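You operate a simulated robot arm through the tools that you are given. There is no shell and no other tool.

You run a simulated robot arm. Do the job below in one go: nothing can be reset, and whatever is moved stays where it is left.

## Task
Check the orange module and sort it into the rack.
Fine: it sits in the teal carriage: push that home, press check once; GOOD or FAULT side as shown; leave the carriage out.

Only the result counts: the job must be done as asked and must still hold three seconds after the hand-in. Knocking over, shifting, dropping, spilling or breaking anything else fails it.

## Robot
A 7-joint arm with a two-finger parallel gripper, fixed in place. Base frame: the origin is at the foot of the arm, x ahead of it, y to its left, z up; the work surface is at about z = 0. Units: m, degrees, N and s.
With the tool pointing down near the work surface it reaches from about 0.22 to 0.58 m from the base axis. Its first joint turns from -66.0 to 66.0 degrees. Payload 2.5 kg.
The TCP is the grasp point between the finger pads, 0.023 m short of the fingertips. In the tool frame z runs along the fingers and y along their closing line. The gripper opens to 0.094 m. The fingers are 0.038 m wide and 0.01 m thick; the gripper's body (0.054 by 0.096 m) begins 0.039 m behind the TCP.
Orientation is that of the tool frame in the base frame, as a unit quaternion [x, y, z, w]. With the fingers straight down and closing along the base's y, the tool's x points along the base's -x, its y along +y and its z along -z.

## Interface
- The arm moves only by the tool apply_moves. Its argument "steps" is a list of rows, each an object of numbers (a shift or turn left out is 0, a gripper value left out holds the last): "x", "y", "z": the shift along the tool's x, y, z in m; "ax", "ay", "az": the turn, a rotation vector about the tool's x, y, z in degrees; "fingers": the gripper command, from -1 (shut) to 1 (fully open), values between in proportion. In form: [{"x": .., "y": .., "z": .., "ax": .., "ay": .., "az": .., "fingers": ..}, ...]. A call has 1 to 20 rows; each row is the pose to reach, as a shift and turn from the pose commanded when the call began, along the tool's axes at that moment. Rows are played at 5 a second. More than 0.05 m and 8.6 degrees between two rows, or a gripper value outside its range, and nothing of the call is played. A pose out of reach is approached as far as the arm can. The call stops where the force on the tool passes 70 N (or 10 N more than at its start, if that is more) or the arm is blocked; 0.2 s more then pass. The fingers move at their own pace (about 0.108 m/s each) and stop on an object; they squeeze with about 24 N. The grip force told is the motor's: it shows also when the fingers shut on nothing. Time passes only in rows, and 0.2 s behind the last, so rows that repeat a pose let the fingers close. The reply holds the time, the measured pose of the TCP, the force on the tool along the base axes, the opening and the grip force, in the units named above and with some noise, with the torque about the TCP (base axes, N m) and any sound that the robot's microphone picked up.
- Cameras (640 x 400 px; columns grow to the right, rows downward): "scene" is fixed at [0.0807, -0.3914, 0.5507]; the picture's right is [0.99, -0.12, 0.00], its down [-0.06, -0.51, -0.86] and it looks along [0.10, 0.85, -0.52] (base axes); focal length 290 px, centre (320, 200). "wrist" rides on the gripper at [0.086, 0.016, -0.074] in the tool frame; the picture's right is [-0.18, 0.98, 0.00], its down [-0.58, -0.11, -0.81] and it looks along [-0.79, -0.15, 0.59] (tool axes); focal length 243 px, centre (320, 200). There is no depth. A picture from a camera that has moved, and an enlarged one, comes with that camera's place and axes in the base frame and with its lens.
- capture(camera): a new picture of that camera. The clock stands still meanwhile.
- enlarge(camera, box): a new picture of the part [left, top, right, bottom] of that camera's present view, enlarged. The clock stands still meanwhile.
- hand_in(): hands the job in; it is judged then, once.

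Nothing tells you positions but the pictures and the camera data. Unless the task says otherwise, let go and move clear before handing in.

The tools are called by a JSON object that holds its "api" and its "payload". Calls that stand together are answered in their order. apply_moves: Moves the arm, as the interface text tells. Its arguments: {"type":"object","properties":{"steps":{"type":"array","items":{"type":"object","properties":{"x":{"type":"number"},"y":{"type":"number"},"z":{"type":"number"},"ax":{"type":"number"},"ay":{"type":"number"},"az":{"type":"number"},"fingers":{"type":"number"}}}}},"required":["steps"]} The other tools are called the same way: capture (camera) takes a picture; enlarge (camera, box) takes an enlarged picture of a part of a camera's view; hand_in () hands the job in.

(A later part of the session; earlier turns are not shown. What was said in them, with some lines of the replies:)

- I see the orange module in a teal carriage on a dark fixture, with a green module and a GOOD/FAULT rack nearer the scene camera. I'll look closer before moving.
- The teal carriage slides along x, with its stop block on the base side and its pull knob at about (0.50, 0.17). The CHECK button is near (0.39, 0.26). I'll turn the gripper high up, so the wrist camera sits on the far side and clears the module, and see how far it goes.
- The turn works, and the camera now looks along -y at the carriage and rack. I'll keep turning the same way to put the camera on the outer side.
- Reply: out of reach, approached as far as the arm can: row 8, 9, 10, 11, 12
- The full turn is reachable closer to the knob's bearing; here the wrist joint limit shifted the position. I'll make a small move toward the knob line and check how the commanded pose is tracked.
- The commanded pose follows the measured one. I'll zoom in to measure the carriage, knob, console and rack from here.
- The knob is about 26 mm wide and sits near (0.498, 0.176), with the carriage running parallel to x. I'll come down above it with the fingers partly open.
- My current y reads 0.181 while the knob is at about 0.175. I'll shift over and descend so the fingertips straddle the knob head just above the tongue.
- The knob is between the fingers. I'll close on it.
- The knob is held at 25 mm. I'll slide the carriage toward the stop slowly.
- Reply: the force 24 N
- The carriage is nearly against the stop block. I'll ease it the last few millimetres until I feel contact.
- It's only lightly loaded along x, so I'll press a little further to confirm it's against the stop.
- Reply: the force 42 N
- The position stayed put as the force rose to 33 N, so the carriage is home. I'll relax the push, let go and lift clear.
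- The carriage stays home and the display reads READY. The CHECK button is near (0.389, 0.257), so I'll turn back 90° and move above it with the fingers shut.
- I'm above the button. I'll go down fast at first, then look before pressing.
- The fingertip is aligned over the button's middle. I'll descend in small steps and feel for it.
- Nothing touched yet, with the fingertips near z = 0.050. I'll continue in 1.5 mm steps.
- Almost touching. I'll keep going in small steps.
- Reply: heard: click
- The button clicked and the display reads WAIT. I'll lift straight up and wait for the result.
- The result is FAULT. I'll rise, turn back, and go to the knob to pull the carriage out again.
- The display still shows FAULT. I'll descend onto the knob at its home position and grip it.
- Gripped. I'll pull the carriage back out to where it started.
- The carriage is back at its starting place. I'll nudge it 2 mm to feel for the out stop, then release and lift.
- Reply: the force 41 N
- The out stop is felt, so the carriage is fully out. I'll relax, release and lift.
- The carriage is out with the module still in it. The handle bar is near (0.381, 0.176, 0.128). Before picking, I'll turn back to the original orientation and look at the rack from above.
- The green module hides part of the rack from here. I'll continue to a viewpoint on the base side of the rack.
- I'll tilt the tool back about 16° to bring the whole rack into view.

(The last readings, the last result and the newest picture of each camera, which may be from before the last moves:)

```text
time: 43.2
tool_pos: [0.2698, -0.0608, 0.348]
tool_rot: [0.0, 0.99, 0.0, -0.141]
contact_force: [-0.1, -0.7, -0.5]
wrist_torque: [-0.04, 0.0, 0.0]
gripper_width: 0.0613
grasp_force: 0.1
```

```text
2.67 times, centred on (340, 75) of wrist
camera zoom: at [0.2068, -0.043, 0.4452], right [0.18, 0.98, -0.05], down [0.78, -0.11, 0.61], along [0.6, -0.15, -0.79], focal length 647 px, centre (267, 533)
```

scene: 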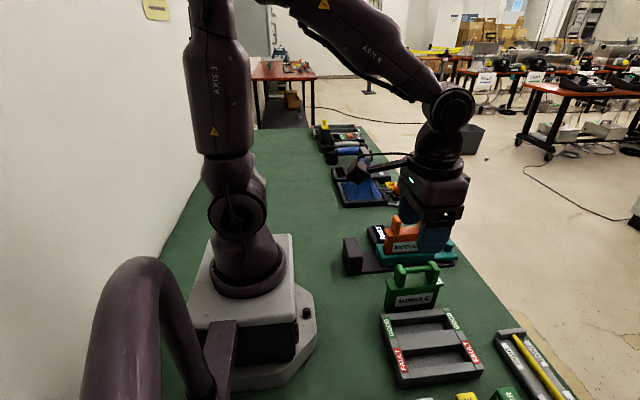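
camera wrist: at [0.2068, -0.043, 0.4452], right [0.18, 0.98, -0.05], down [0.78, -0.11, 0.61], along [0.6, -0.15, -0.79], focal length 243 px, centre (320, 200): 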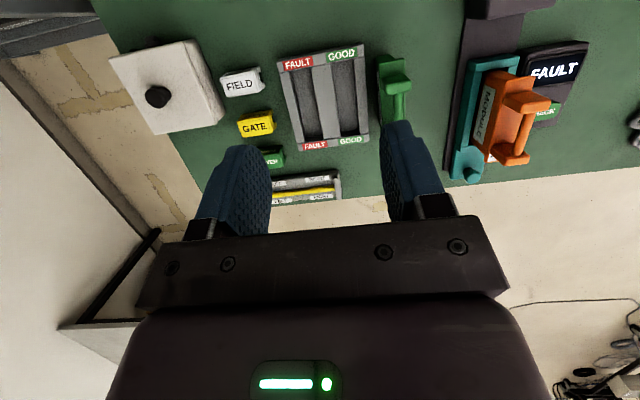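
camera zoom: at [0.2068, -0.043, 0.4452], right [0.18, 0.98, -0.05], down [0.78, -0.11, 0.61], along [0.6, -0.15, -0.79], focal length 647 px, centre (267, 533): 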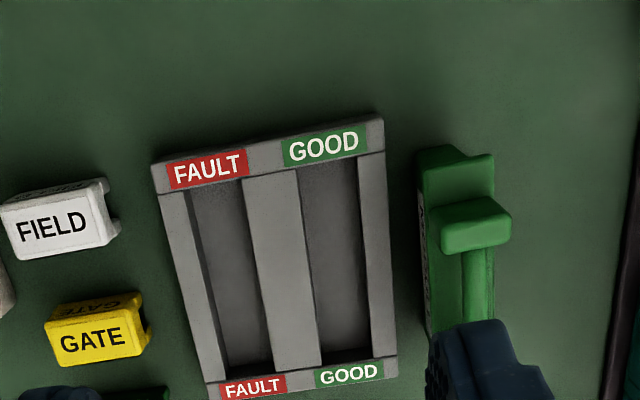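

This is a clear view of the rack: the FAULT slot is the -y one. I'll zoom in to measure it.

{"api": "enlarge", "payload": {"camera": "wrist", "box": [270, 40, 374, 105]}}

{"api": "enlarge", "payload": {"camera": "wrist", "box": [270, 90, 374, 155]}}

{"api": "enlarge", "payload": {"camera": "scene", "box": [370, 295, 490, 395]}}

{"api": "enlarge", "payload": {"camera": "wrist", "box": [440, 40, 570, 190]}}

```text
6.15 times, centred on (322, 72) of wrist
camera zoom: at [0.2068, -0.043, 0.4452], right [0.18, 0.98, -0.05], down [0.78, -0.11, 0.61], along [0.6, -0.15, -0.79], focal length 1493 px, centre (308, 985)
```

zoom: 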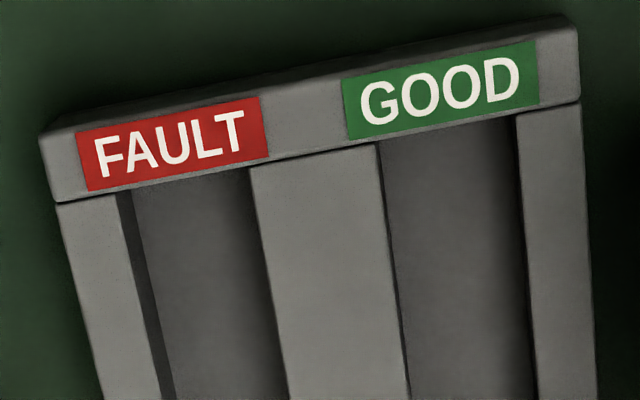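

```text
6.15 times, centred on (322, 122) of wrist
camera zoom: at [0.2068, -0.043, 0.4452], right [0.18, 0.98, -0.05], down [0.78, -0.11, 0.61], along [0.6, -0.15, -0.79], focal length 1493 px, centre (308, 677)
```

zoom: 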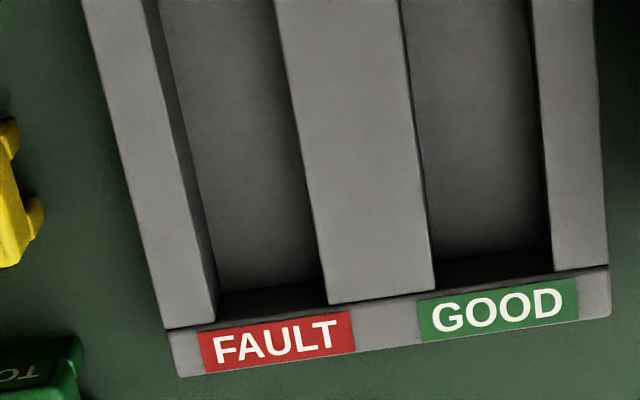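

```text
4.00 times, centred on (430, 345) of scene
camera zoom: at [0.0807, -0.3914, 0.5507], right [0.99, -0.12, 0.0], down [-0.06, -0.51, -0.86], along [0.1, 0.85, -0.52], focal length 1162 px, centre (-120, -380)
```

zoom: 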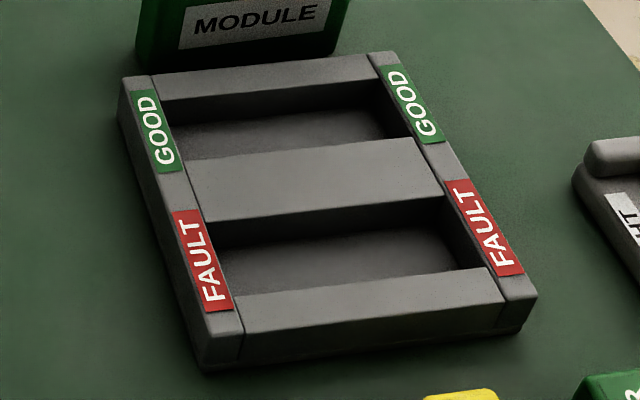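

```text
2.67 times, centred on (505, 115) of wrist
camera zoom: at [0.2068, -0.043, 0.4452], right [0.18, 0.98, -0.05], down [0.78, -0.11, 0.61], along [0.6, -0.15, -0.79], focal length 647 px, centre (-173, 427)
```

zoom: 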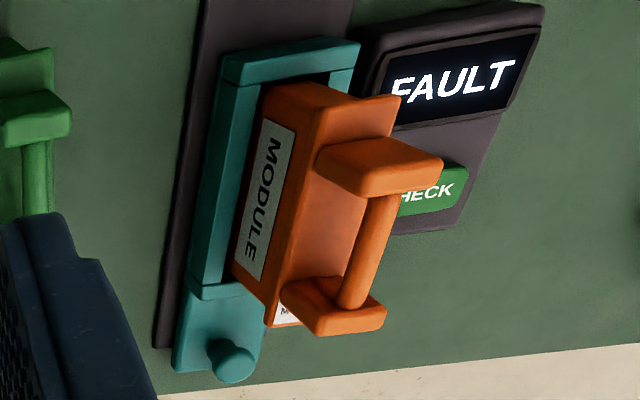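

The FAULT slot runs along x from about 0.266 to 0.384, centred near (0.325, -0.108), roughly 34 mm wide, and isn't rotated. Now I'll straighten the tool and move over the orange module's handle.

{"api": "apply_moves", "payload": {"steps": [{"ay": -8}, {"ay": -16.2}, {"ay": -16.2}]}}

{"api": "apply_moves", "payload": {"steps": [{"x": -0.015, "y": 0.035}, {"x": -0.03, "y": 0.075}, {"x": -0.05, "y": 0.115}, {"x": -0.07, "y": 0.155}, {"x": -0.09, "y": 0.195}, {"x": -0.103, "y": 0.236, "z": 0.03}, {"x": -0.103, "y": 0.236, "z": 0.07}, {"x": -0.103, "y": 0.236, "z": 0.1}, {"x": -0.103, "y": 0.236, "z": 0.1}]}}

{"api": "capture", "payload": {"camera": "wrist"}}

{"api": "enlarge", "payload": {"camera": "scene", "box": [330, 110, 490, 270]}}

```text
time: 44.0
tool_pos: [0.2714, -0.059, 0.3497]
tool_rot: [0.001, 1.0, 0.0, 0.003]
contact_force: [0.3, -0.4, 0.2]
wrist_torque: [0.02, -0.01, -0.01]
gripper_width: 0.061
grasp_force: 0.0
```

```text
refused: row 6 steps farther than a row can; nothing moved
```

```text
taken
camera wrist: at [0.1831, -0.0424, 0.4236], right [0.18, 0.98, 0.0], down [0.58, -0.11, 0.81], along [0.8, -0.15, -0.59], focal length 243 px, centre (320, 200)
```

wrist: 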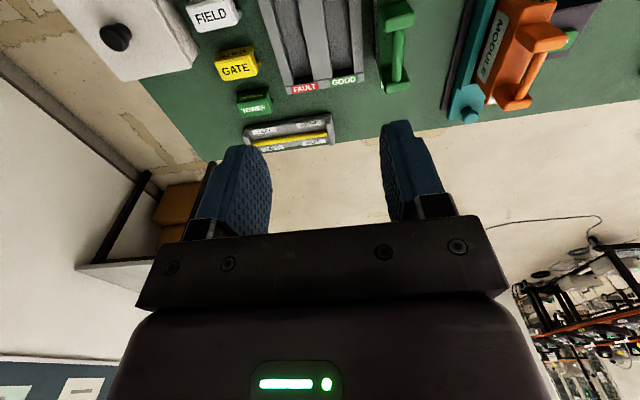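

```text
2.50 times, centred on (410, 190) of scene
camera zoom: at [0.0806, -0.3914, 0.5507], right [0.99, -0.12, 0.0], down [-0.06, -0.51, -0.86], along [0.1, 0.85, -0.52], focal length 726 px, centre (95, 225)
```

zoom: 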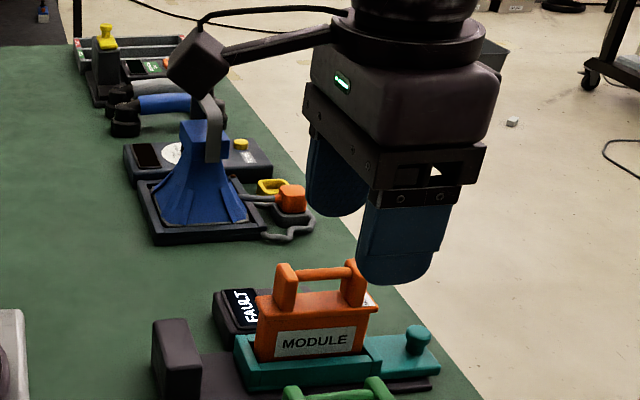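

A row was too long, so nothing moved. I'll resend the path with smaller steps.

{"api": "apply_moves", "payload": {"steps": [{"x": -0.015, "y": 0.035}, {"x": -0.03, "y": 0.07}, {"x": -0.045, "y": 0.105}, {"x": -0.06, "y": 0.14}, {"x": -0.075, "y": 0.175}, {"x": -0.09, "y": 0.21}, {"x": -0.1, "y": 0.235}, {"x": -0.1, "y": 0.235, "z": 0.04}, {"x": -0.1, "y": 0.235, "z": 0.08}, {"x": -0.1, "y": 0.235, "z": 0.12}, {"x": -0.1, "y": 0.235, "z": 0.12}]}}

{"api": "capture", "payload": {"camera": "wrist"}}

{"api": "enlarge", "payload": {"camera": "scene", "box": [330, 110, 490, 270]}}

```text
time: 46.4
tool_pos: [0.3703, 0.1741, 0.2278]
tool_rot: [0.0, 1.0, 0.0, 0.002]
contact_force: [0.1, -0.4, 1.1]
wrist_torque: [0.0, 0.01, -0.02]
gripper_width: 0.0611
grasp_force: 0.1
```

```text
taken
camera wrist: at [0.2826, 0.1924, 0.3037], right [0.18, 0.98, 0.0], down [0.58, -0.11, 0.81], along [0.79, -0.15, -0.59], focal length 243 px, centre (320, 200)
```

wrist: 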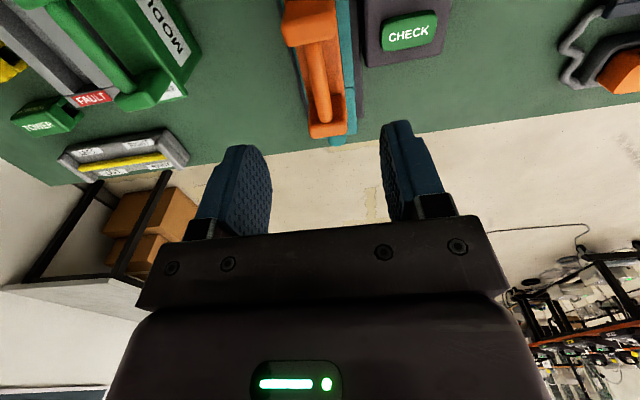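

```text
2.50 times, centred on (410, 190) of scene
camera zoom: at [0.0807, -0.3914, 0.5507], right [0.99, -0.12, 0.0], down [-0.06, -0.51, -0.86], along [0.1, 0.85, -0.52], focal length 726 px, centre (95, 225)
```

zoom: 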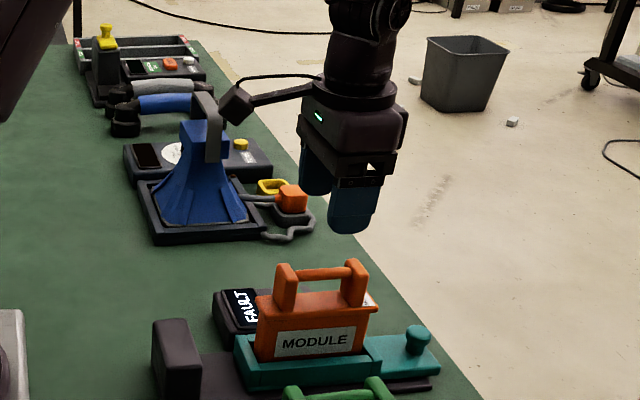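

The handle bar lines up under the fingers, with its middle at about x 0.371 and y 0.174. I'll go down partway and check.

{"api": "apply_moves", "payload": {"steps": [{"x": -0.001, "z": 0.03}, {"x": -0.001, "z": 0.06}, {"x": -0.001, "z": 0.075}, {"x": -0.001, "z": 0.075}]}}

{"api": "capture", "payload": {"camera": "wrist"}}

{"api": "enlarge", "payload": {"camera": "scene", "box": [350, 170, 470, 260]}}

```text
time: 47.4
tool_pos: [0.3722, 0.1769, 0.1537]
tool_rot: [0.0, 1.0, 0.0, 0.001]
contact_force: [-0.4, 0.7, 0.5]
wrist_torque: [-0.01, 0.0, 0.0]
gripper_width: 0.0611
grasp_force: 0.0
```

```text
taken
camera wrist: at [0.2841, 0.1936, 0.2288], right [0.18, 0.98, 0.0], down [0.58, -0.11, 0.81], along [0.79, -0.15, -0.59], focal length 243 px, centre (320, 200)
```

wrist: 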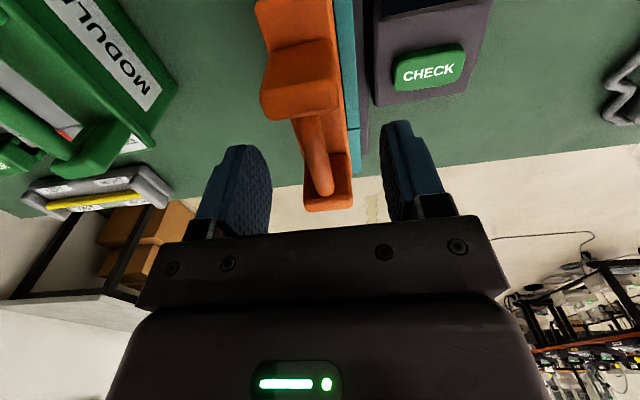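

```text
4.44 times, centred on (410, 215) of scene
camera zoom: at [0.0807, -0.3914, 0.5507], right [0.99, -0.12, 0.0], down [-0.06, -0.51, -0.86], along [0.1, 0.85, -0.52], focal length 1291 px, centre (-80, 133)
```

zoom: 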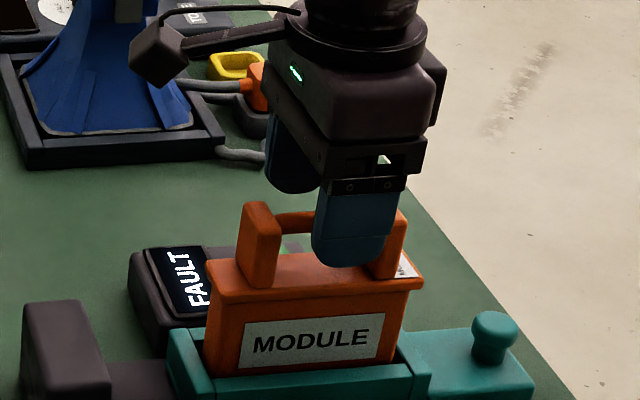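

The fingers straddle the bar between the posts. I'll lower the last 2 cm and grip.

{"api": "apply_moves", "payload": {"steps": [{"y": -0.001, "z": 0.01}, {"y": -0.001, "z": 0.021}, {"y": -0.001, "z": 0.021}, {"y": -0.001, "z": 0.021, "fingers": -0.3}, {"y": -0.001, "z": 0.021, "fingers": -0.7}, {"y": -0.001, "z": 0.021, "fingers": -1}, {"y": -0.001, "z": 0.021, "fingers": -1}]}}

{"api": "capture", "payload": {"camera": "wrist"}}

{"api": "enlarge", "payload": {"camera": "scene", "box": [350, 170, 470, 260]}}

```text
time: 49.0
tool_pos: [0.3717, 0.1757, 0.1332]
tool_rot: [0.0, 1.0, 0.0, 0.002]
contact_force: [-0.4, -0.4, -0.6]
wrist_torque: [0.0, -0.08, 0.0]
gripper_width: 0.0114
grasp_force: 23.9
```

```text
taken
camera wrist: at [0.2847, 0.193, 0.2084], right [0.18, 0.98, 0.0], down [0.58, -0.11, 0.81], along [0.79, -0.15, -0.59], focal length 243 px, centre (320, 200)
```

wrist: 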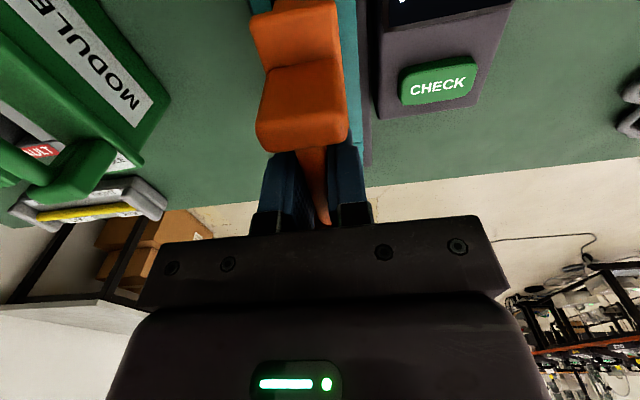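

```text
4.44 times, centred on (410, 215) of scene
camera zoom: at [0.0807, -0.3914, 0.5507], right [0.99, -0.12, 0.0], down [-0.06, -0.51, -0.86], along [0.1, 0.85, -0.52], focal length 1291 px, centre (-80, 133)
```

zoom: 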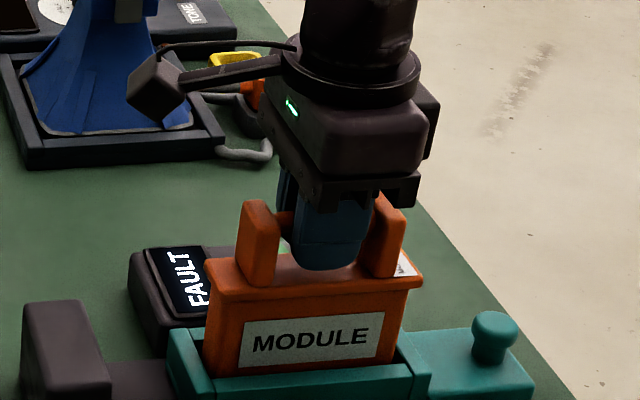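

The bar is held at 11 mm, centred between the posts. I'll lift straight up slowly.

{"api": "apply_moves", "payload": {"steps": [{"z": -0.005}, {"z": -0.015}, {"z": -0.03}, {"z": -0.045}, {"z": -0.06}, {"z": -0.08}, {"z": -0.1}, {"z": -0.12}, {"z": -0.14}, {"z": -0.16}, {"z": -0.175}, {"z": -0.175}]}}

{"api": "capture", "payload": {"camera": "wrist"}}

{"api": "enlarge", "payload": {"camera": "scene", "box": [330, 120, 490, 280]}}

```text
time: 51.6
tool_pos: [0.3715, 0.1745, 0.3073]
tool_rot: [0.0, 1.0, 0.0, 0.002]
contact_force: [0.6, 0.3, -3.9]
wrist_torque: [-0.03, -0.02, 0.06]
gripper_width: 0.0113
grasp_force: 23.4
```

```text
taken
camera wrist: at [0.2837, 0.1915, 0.3825], right [0.18, 0.98, 0.0], down [0.58, -0.11, 0.81], along [0.79, -0.15, -0.59], focal length 243 px, centre (320, 200)
```

wrist: 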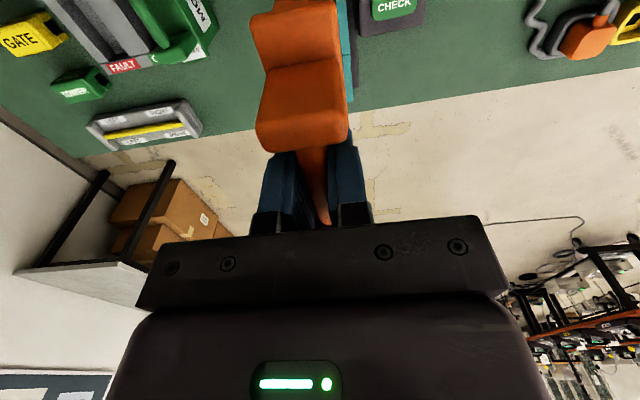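

```text
2.50 times, centred on (410, 200) of scene
camera zoom: at [0.0807, -0.3914, 0.5507], right [0.99, -0.12, 0.0], down [-0.06, -0.51, -0.86], along [0.1, 0.85, -0.52], focal length 726 px, centre (95, 200)
```

zoom: 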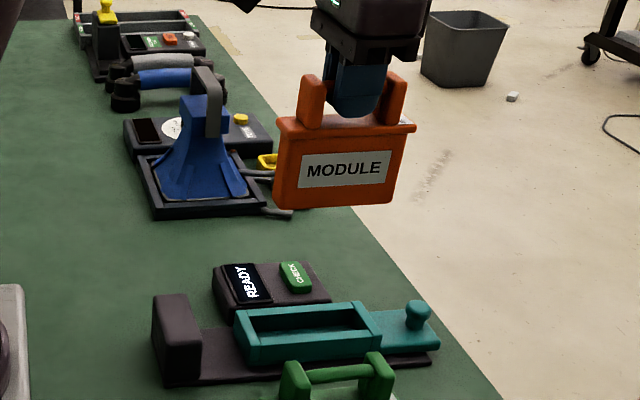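

The module is held and clear, and the carriage stayed out. I'll zoom in on it to measure tilt and offset relative to the gripper.

{"api": "enlarge", "payload": {"camera": "scene", "box": [380, 135, 460, 210]}}

{"api": "enlarge", "payload": {"camera": "wrist", "box": [230, 0, 390, 160]}}

```text
5.33 times, centred on (420, 172) of scene
camera zoom: at [0.0807, -0.3914, 0.5507], right [0.99, -0.12, 0.0], down [-0.06, -0.51, -0.86], along [0.1, 0.85, -0.52], focal length 1549 px, centre (-213, 347)
```

zoom: 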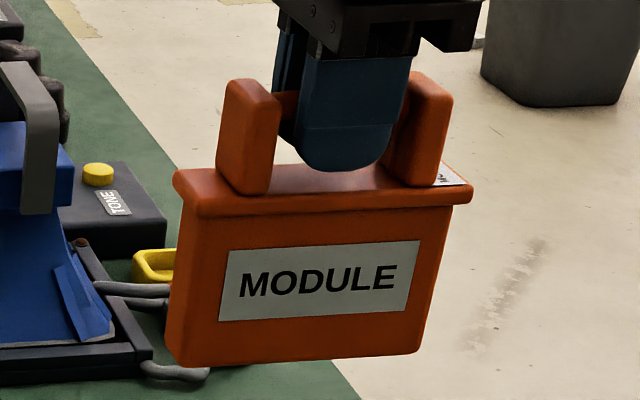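

```text
2.50 times, centred on (310, 80) of wrist
camera zoom: at [0.2837, 0.1915, 0.3825], right [0.18, 0.98, 0.0], down [0.58, -0.11, 0.81], along [0.79, -0.15, -0.59], focal length 606 px, centre (345, 500)
```

zoom: 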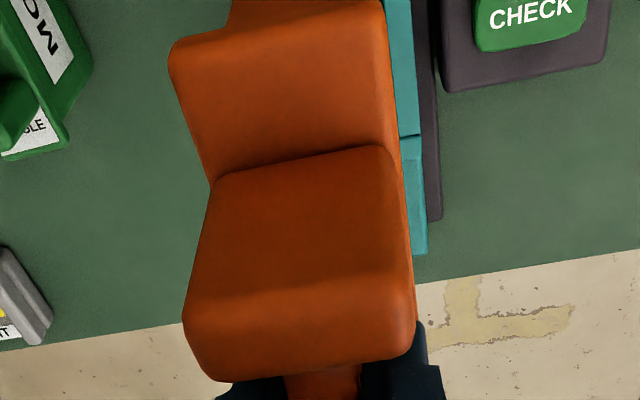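

The module hangs level and centred on the gripper. Now I'll carry it high over the green module to above the FAULT slot.

{"api": "apply_moves", "payload": {"steps": [{"x": 0.003, "y": -0.015}, {"x": 0.007, "y": -0.04}, {"x": 0.011, "y": -0.068}, {"x": 0.016, "y": -0.098}, {"x": 0.021, "y": -0.128}, {"x": 0.026, "y": -0.158}, {"x": 0.031, "y": -0.188}, {"x": 0.036, "y": -0.218}, {"x": 0.041, "y": -0.245}, {"x": 0.045, "y": -0.268}, {"x": 0.0465, "y": -0.2815}, {"x": 0.0465, "y": -0.2815}, {"x": 0.0465, "y": -0.2815}]}}

{"api": "capture", "payload": {"camera": "wrist"}}

{"api": "capture", "payload": {"camera": "scene"}}

```text
time: 54.4
tool_pos: [0.324, -0.1072, 0.3061]
tool_rot: [0.0, 1.0, 0.0, 0.002]
contact_force: [-0.1, 0.1, -3.0]
wrist_torque: [0.01, 0.04, -0.02]
gripper_width: 0.0111
grasp_force: 24.0
```

```text
taken
camera wrist: at [0.237, -0.0903, 0.382], right [0.18, 0.98, 0.0], down [0.58, -0.11, 0.81], along [0.79, -0.15, -0.59], focal length 243 px, centre (320, 200)
```

wrist: 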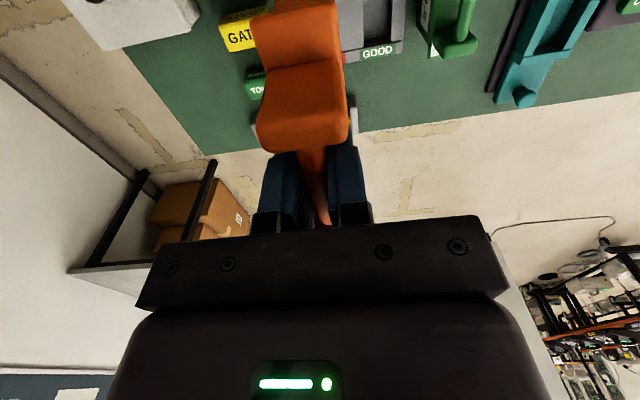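

```text
taken
```

scene: 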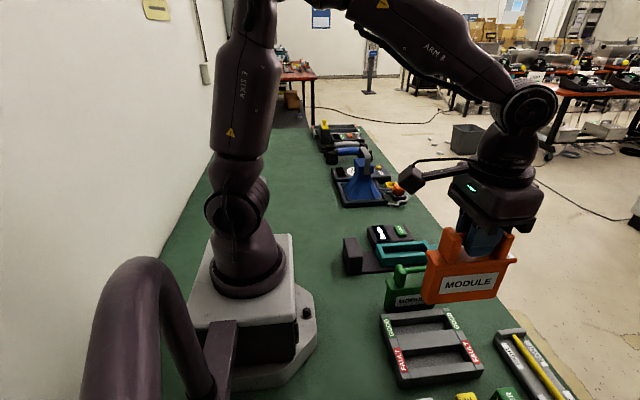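

I'm above the slot. I'll lower until the module's base is a couple of centimetres above the rack and check alignment.

{"api": "apply_moves", "payload": {"steps": [{"z": 0.015, "x": -0.001, "y": -0.001}, {"z": 0.035, "x": -0.001, "y": -0.001}, {"z": 0.06, "x": -0.001, "y": -0.001}, {"z": 0.085, "x": -0.001, "y": -0.001}, {"z": 0.11, "x": -0.001, "y": -0.001}, {"z": 0.13, "x": -0.001, "y": -0.001}, {"z": 0.145, "x": -0.001, "y": -0.001}, {"z": 0.145, "x": -0.001, "y": -0.001}]}}

{"api": "enlarge", "payload": {"camera": "scene", "box": [360, 250, 520, 400]}}

{"api": "capture", "payload": {"camera": "wrist"}}

```text
time: 56.2
tool_pos: [0.3272, -0.1058, 0.1613]
tool_rot: [0.001, 1.0, -0.001, 0.002]
contact_force: [-0.1, -0.1, -2.3]
wrist_torque: [-0.01, 0.03, 0.01]
gripper_width: 0.0114
grasp_force: 23.8
```

```text
2.67 times, centred on (440, 325) of scene
camera zoom: at [0.0807, -0.3914, 0.5507], right [0.99, -0.12, 0.0], down [-0.06, -0.51, -0.86], along [0.1, 0.85, -0.52], focal length 775 px, centre (0, -133)
```

zoom: 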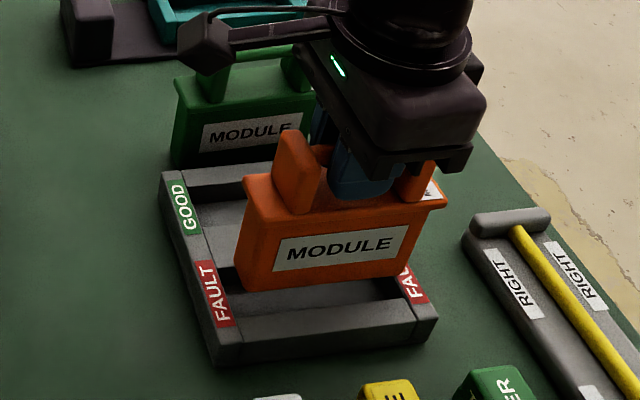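

```text
taken
camera wrist: at [0.2401, -0.0894, 0.2371], right [0.18, 0.98, 0.0], down [0.58, -0.11, 0.81], along [0.79, -0.15, -0.59], focal length 243 px, centre (320, 200)
```

wrist: 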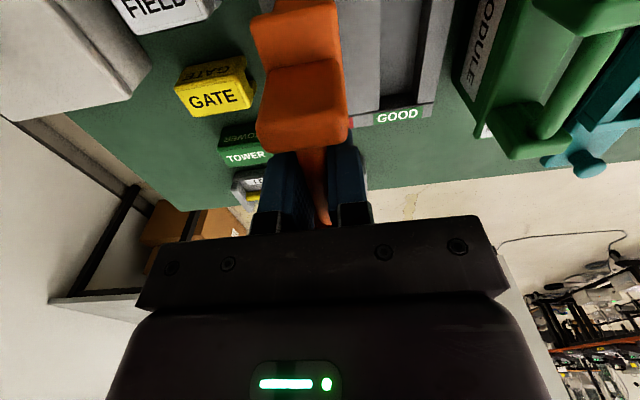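

The module's base is about 25 mm above the rack top. I'll correct y slightly and come down closer to compare.

{"api": "apply_moves", "payload": {"steps": [{"y": -0.0027, "z": 0.006}, {"y": -0.0027, "z": 0.014}, {"y": -0.0027, "z": 0.014}, {"y": -0.0027, "z": 0.014}]}}

{"api": "enlarge", "payload": {"camera": "scene", "box": [400, 290, 496, 390]}}

{"api": "enlarge", "payload": {"camera": "wrist", "box": [230, 0, 460, 150]}}

```text
time: 57.2
tool_pos: [0.3273, -0.11, 0.1477]
tool_rot: [0.0, 1.0, 0.0, 0.0]
contact_force: [-0.3, 0.6, -2.4]
wrist_torque: [0.0, 0.01, -0.03]
gripper_width: 0.0115
grasp_force: 24.3
```

```text
4.00 times, centred on (448, 340) of scene
camera zoom: at [0.0807, -0.3914, 0.5507], right [0.99, -0.12, 0.0], down [-0.06, -0.51, -0.86], along [0.1, 0.85, -0.52], focal length 1162 px, centre (-192, -360)
```

zoom: 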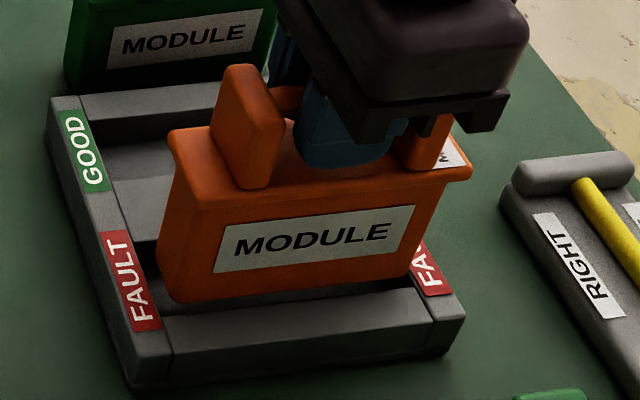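

```text
2.67 times, centred on (345, 75) of wrist
camera zoom: at [0.2395, -0.0926, 0.2234], right [0.18, 0.98, 0.0], down [0.58, -0.11, 0.81], along [0.79, -0.15, -0.59], focal length 647 px, centre (253, 533)
```

zoom: 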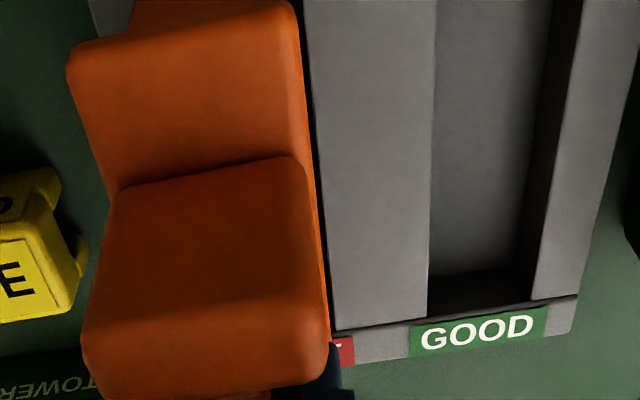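

Alignment looks good: module base about 110 mm against a 119 mm slot, with a few millimetres of clearance each way. I'll enter the slot slowly.

{"api": "apply_moves", "payload": {"steps": [{"y": 0.001, "z": 0.003}, {"y": 0.001, "z": 0.006}, {"y": 0.001, "z": 0.009}, {"y": 0.001, "z": 0.012}, {"y": 0.001, "z": 0.015}, {"y": 0.001, "z": 0.015}]}}

{"api": "enlarge", "payload": {"camera": "scene", "box": [400, 290, 496, 390]}}

```text
time: 58.6
tool_pos: [0.3281, -0.1083, 0.1335]
tool_rot: [0.0, 1.0, 0.001, 0.002]
contact_force: [-0.3, 0.3, -2.7]
wrist_torque: [0.0, 0.01, -0.01]
gripper_width: 0.0115
grasp_force: 24.1
```

```text
4.00 times, centred on (448, 340) of scene
camera zoom: at [0.0807, -0.3914, 0.5507], right [0.99, -0.12, 0.0], down [-0.06, -0.51, -0.86], along [0.1, 0.85, -0.52], focal length 1162 px, centre (-192, -360)
```

zoom: 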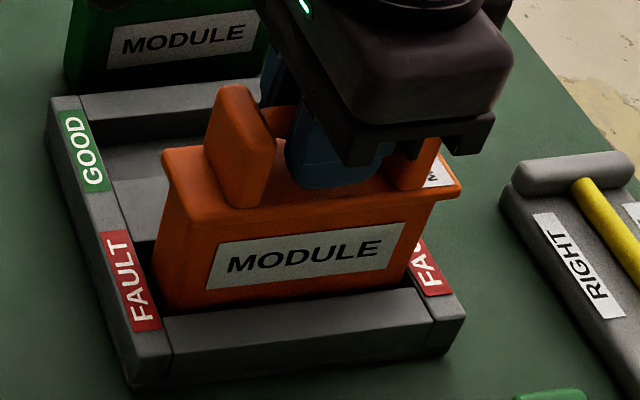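

No contact so far, and the base is entering the slot. Continuing down.

{"api": "apply_moves", "payload": {"steps": [{"z": 0.002}, {"z": 0.004}, {"z": 0.006}, {"z": 0.008}, {"z": 0.008}]}}

{"api": "enlarge", "payload": {"camera": "scene", "box": [400, 290, 496, 390]}}

```text
time: 59.8
tool_pos: [0.3265, -0.1093, 0.1269]
tool_rot: [0.0, 1.0, -0.001, 0.002]
contact_force: [1.0, -0.3, -3.3]
wrist_torque: [0.01, 0.01, 0.01]
gripper_width: 0.0113
grasp_force: 23.9
```

```text
4.00 times, centred on (448, 340) of scene
camera zoom: at [0.0807, -0.3914, 0.5507], right [0.99, -0.12, 0.0], down [-0.06, -0.51, -0.86], along [0.1, 0.85, -0.52], focal length 1162 px, centre (-192, -360)
```

zoom: 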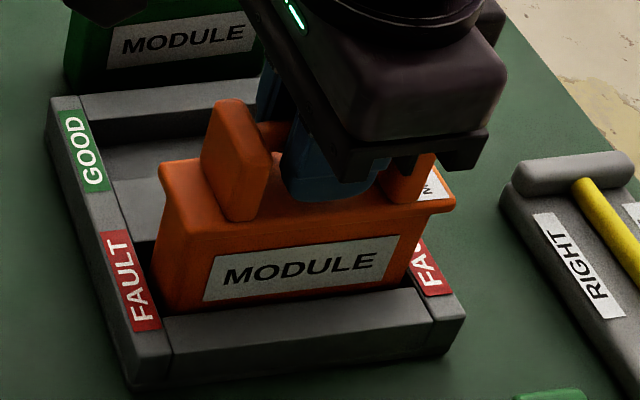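

Still free. I'll continue until it seats on the slot floor.

{"api": "apply_moves", "payload": {"steps": [{"z": 0.002}, {"z": 0.004}, {"z": 0.006}, {"z": 0.008}, {"z": 0.008}]}}

{"api": "enlarge", "payload": {"camera": "scene", "box": [400, 290, 496, 390]}}

```text
time: 61.0
tool_pos: [0.3272, -0.1089, 0.1195]
tool_rot: [0.0, 1.0, 0.0, 0.003]
contact_force: [2.7, -2.4, 23.0]
wrist_torque: [0.0, -0.07, 0.13]
gripper_width: 0.0114
grasp_force: 23.5
```

```text
4.00 times, centred on (448, 340) of scene
camera zoom: at [0.0806, -0.3914, 0.5508], right [0.99, -0.12, 0.0], down [-0.06, -0.51, -0.86], along [0.1, 0.85, -0.52], focal length 1162 px, centre (-192, -360)
```

zoom: 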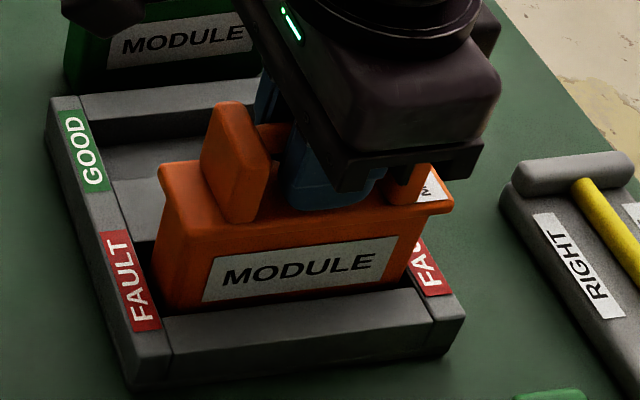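

Contact at 23 N. I'll zoom in to confirm it's down in the slot and not resting on a rim.

{"api": "enlarge", "payload": {"camera": "scene", "box": [405, 345, 453, 375]}}

{"api": "enlarge", "payload": {"camera": "scene", "box": [440, 335, 488, 375]}}

{"api": "enlarge", "payload": {"camera": "wrist", "box": [230, 0, 390, 150]}}

```text
13.33 times, centred on (429, 360) of scene
camera zoom: at [0.0806, -0.3914, 0.5508], right [0.99, -0.12, 0.0], down [-0.06, -0.51, -0.86], along [0.1, 0.85, -0.52], focal length 3873 px, centre (-1133, -1933)
```

zoom: 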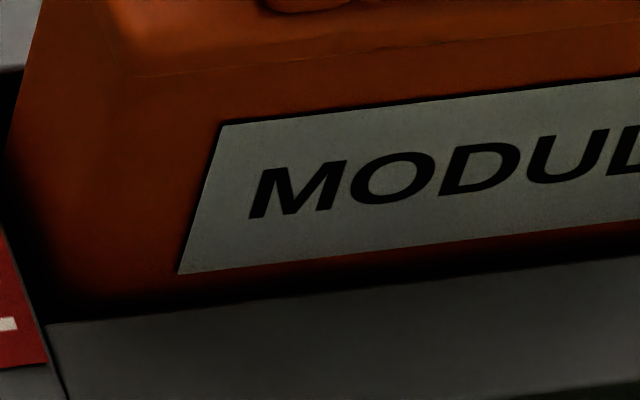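

```text
10.00 times, centred on (464, 355) of scene
camera zoom: at [0.0806, -0.3914, 0.5508], right [0.99, -0.12, 0.0], down [-0.06, -0.51, -0.86], along [0.1, 0.85, -0.52], focal length 2905 px, centre (-1120, -1350)
```

zoom: 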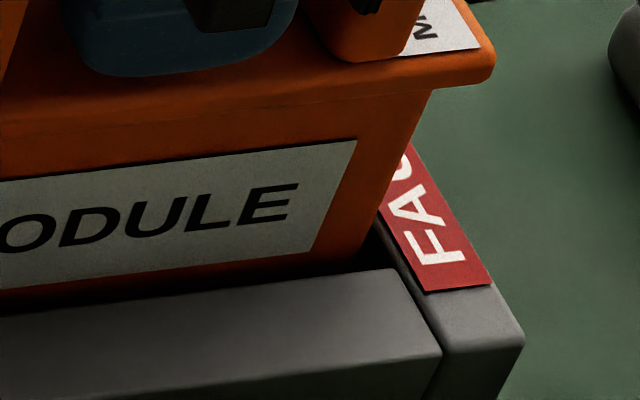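

```text
2.67 times, centred on (310, 75) of wrist
camera zoom: at [0.2394, -0.0918, 0.1944], right [0.18, 0.98, 0.0], down [0.58, -0.11, 0.81], along [0.8, -0.15, -0.59], focal length 647 px, centre (347, 533)
```

zoom: 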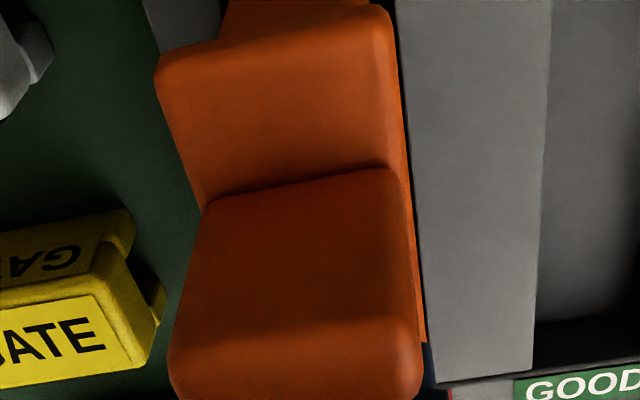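

The module's body is well inside the slot: the label's bottom edge is just above the rim, so the base is near the floor. I'll ease the push off, open gently and look again before retreating.

{"api": "apply_moves", "payload": {"steps": [{"z": -0.002}, {"z": -0.0025}, {"z": -0.0025, "fingers": -0.75}, {"z": -0.0025, "fingers": -0.5}, {"z": -0.0025, "fingers": -0.3}, {"z": -0.0025, "fingers": -0.3}, {"z": -0.0025, "fingers": -0.3}]}}

{"api": "enlarge", "payload": {"camera": "scene", "box": [400, 290, 496, 390]}}

{"api": "capture", "payload": {"camera": "wrist"}}

```text
time: 62.6
tool_pos: [0.3269, -0.1084, 0.1198]
tool_rot: [0.0, 1.0, -0.001, 0.002]
contact_force: [-0.7, -0.1, 0.3]
wrist_torque: [-0.03, -0.03, -0.01]
gripper_width: 0.0331
grasp_force: 0.0
```

```text
4.00 times, centred on (448, 340) of scene
camera zoom: at [0.0807, -0.3914, 0.5507], right [0.99, -0.12, 0.0], down [-0.06, -0.51, -0.86], along [0.1, 0.85, -0.52], focal length 1162 px, centre (-192, -360)
```

zoom: 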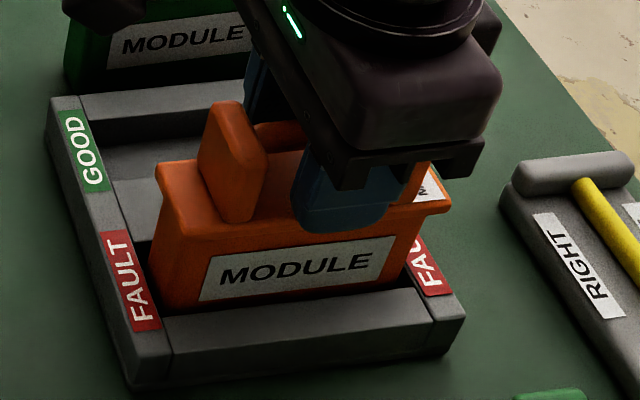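

```text
taken
camera wrist: at [0.2396, -0.0918, 0.1958], right [0.18, 0.98, 0.0], down [0.58, -0.11, 0.81], along [0.79, -0.15, -0.59], focal length 243 px, centre (320, 200)
```

wrist: 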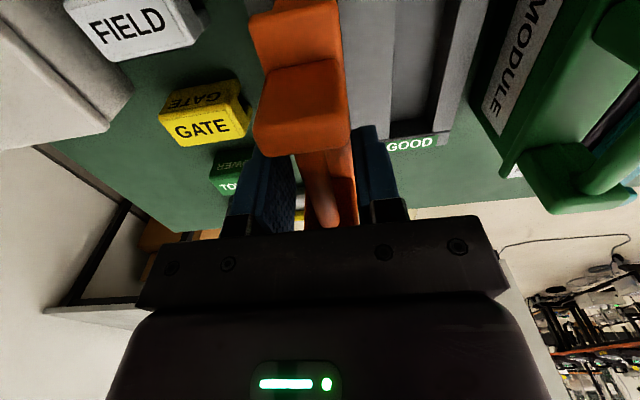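

The module stands in the FAULT slot on its own. I'll lift straight up and away.

{"api": "apply_moves", "payload": {"steps": [{"z": -0.01}, {"z": -0.025}, {"z": -0.05}, {"z": -0.085}, {"z": -0.125}, {"z": -0.165}, {"z": -0.2}, {"z": -0.2}, {"z": -0.2}]}}

{"api": "enlarge", "payload": {"camera": "scene", "box": [330, 180, 530, 400]}}

{"api": "capture", "payload": {"camera": "wrist"}}

```text
time: 64.6
tool_pos: [0.3253, -0.108, 0.319]
tool_rot: [0.0, 1.0, 0.001, 0.001]
contact_force: [-0.5, 0.1, 0.0]
wrist_torque: [0.0, 0.03, 0.0]
gripper_width: 0.0328
grasp_force: 0.0
```

```text
1.82 times, centred on (430, 290) of scene
camera zoom: at [0.0807, -0.3914, 0.5507], right [0.99, -0.12, 0.0], down [-0.06, -0.51, -0.86], along [0.1, 0.85, -0.52], focal length 528 px, centre (120, 36)
```

zoom: 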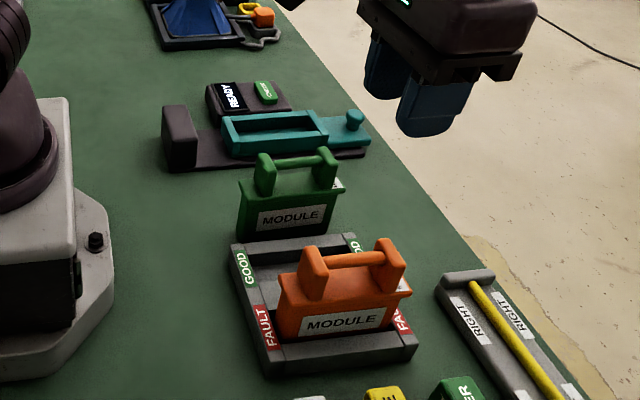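

```text
taken
camera wrist: at [0.2376, -0.0907, 0.3941], right [0.18, 0.98, 0.0], down [0.58, -0.11, 0.81], along [0.79, -0.15, -0.59], focal length 243 px, centre (320, 200)
```

wrist: 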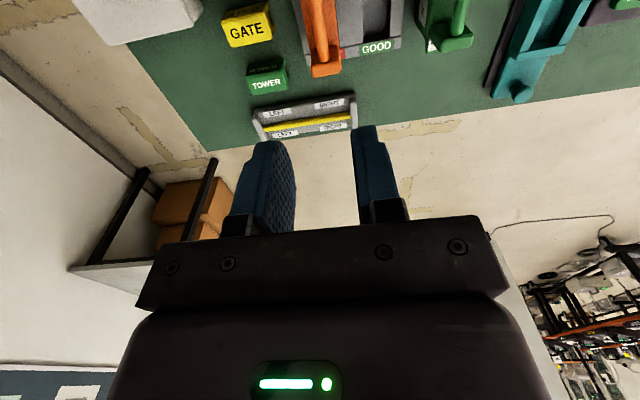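

The module sits upright in the FAULT slot. I'll take one last close look at it and the carriage before handing in.

{"api": "enlarge", "payload": {"camera": "scene", "box": [390, 300, 490, 390]}}

{"api": "enlarge", "payload": {"camera": "scene", "box": [330, 180, 490, 280]}}

{"api": "enlarge", "payload": {"camera": "wrist", "box": [280, 0, 420, 90]}}

```text
4.44 times, centred on (440, 345) of scene
camera zoom: at [0.0807, -0.3914, 0.5507], right [0.99, -0.12, 0.0], down [-0.06, -0.51, -0.86], along [0.1, 0.85, -0.52], focal length 1291 px, centre (-213, -444)
```

zoom: 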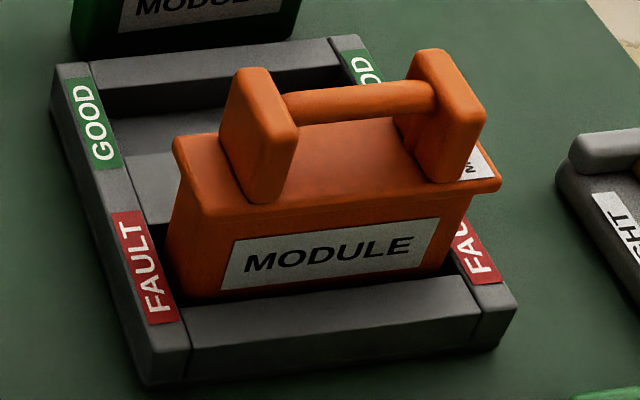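

```text
4.00 times, centred on (410, 230) of scene
camera zoom: at [0.0807, -0.3914, 0.5507], right [0.99, -0.12, 0.0], down [-0.06, -0.51, -0.86], along [0.1, 0.85, -0.52], focal length 1162 px, centre (-40, 80)
```

zoom: 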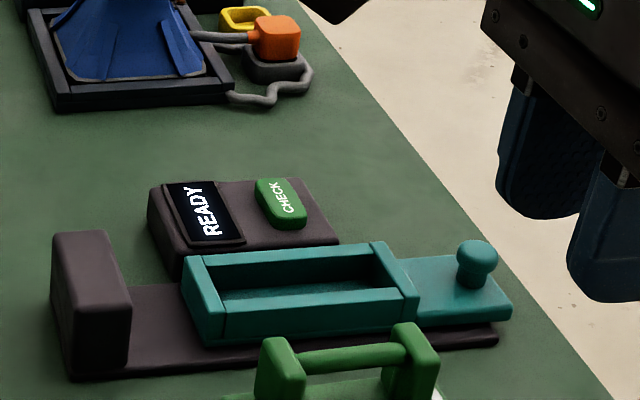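

```text
4.44 times, centred on (350, 45) of wrist
camera zoom: at [0.2376, -0.0907, 0.3941], right [0.18, 0.98, 0.0], down [0.58, -0.11, 0.81], along [0.79, -0.15, -0.59], focal length 1078 px, centre (187, 889)
```

zoom: 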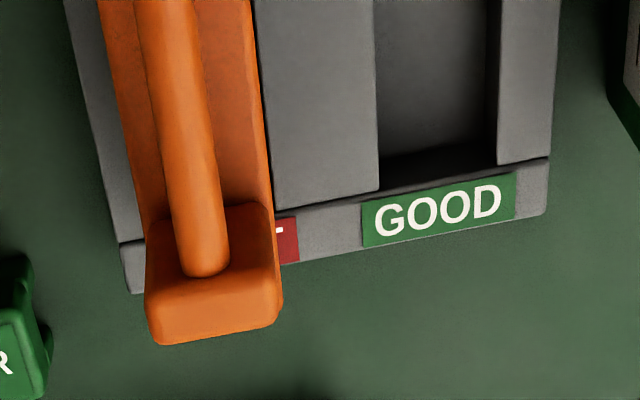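

The orange module is upright and seated in the FAULT slot. The carriage is fully out, nothing else has moved, and the gripper is clear, so I'm handing in.

{"api": "hand_in", "payload": {}}

```text
The job is handed in.
```

The orange module was checked, showed **FAULT**, and is now upright in the FAULT slot of the rack.

- **Check:** I pushed the teal carriage home until it met its stop and pressed CHECK once. The display went from READY to WAIT to FAULT.
- **Carriage:** I pulled it back to its outer stop before taking the module out, and it was still there in the last picture.
- **Rest of the bench:** I saw nothing else moved or knocked. The gripper was open and clear when I handed in.

The hand-in was accepted, but no verdict came back.
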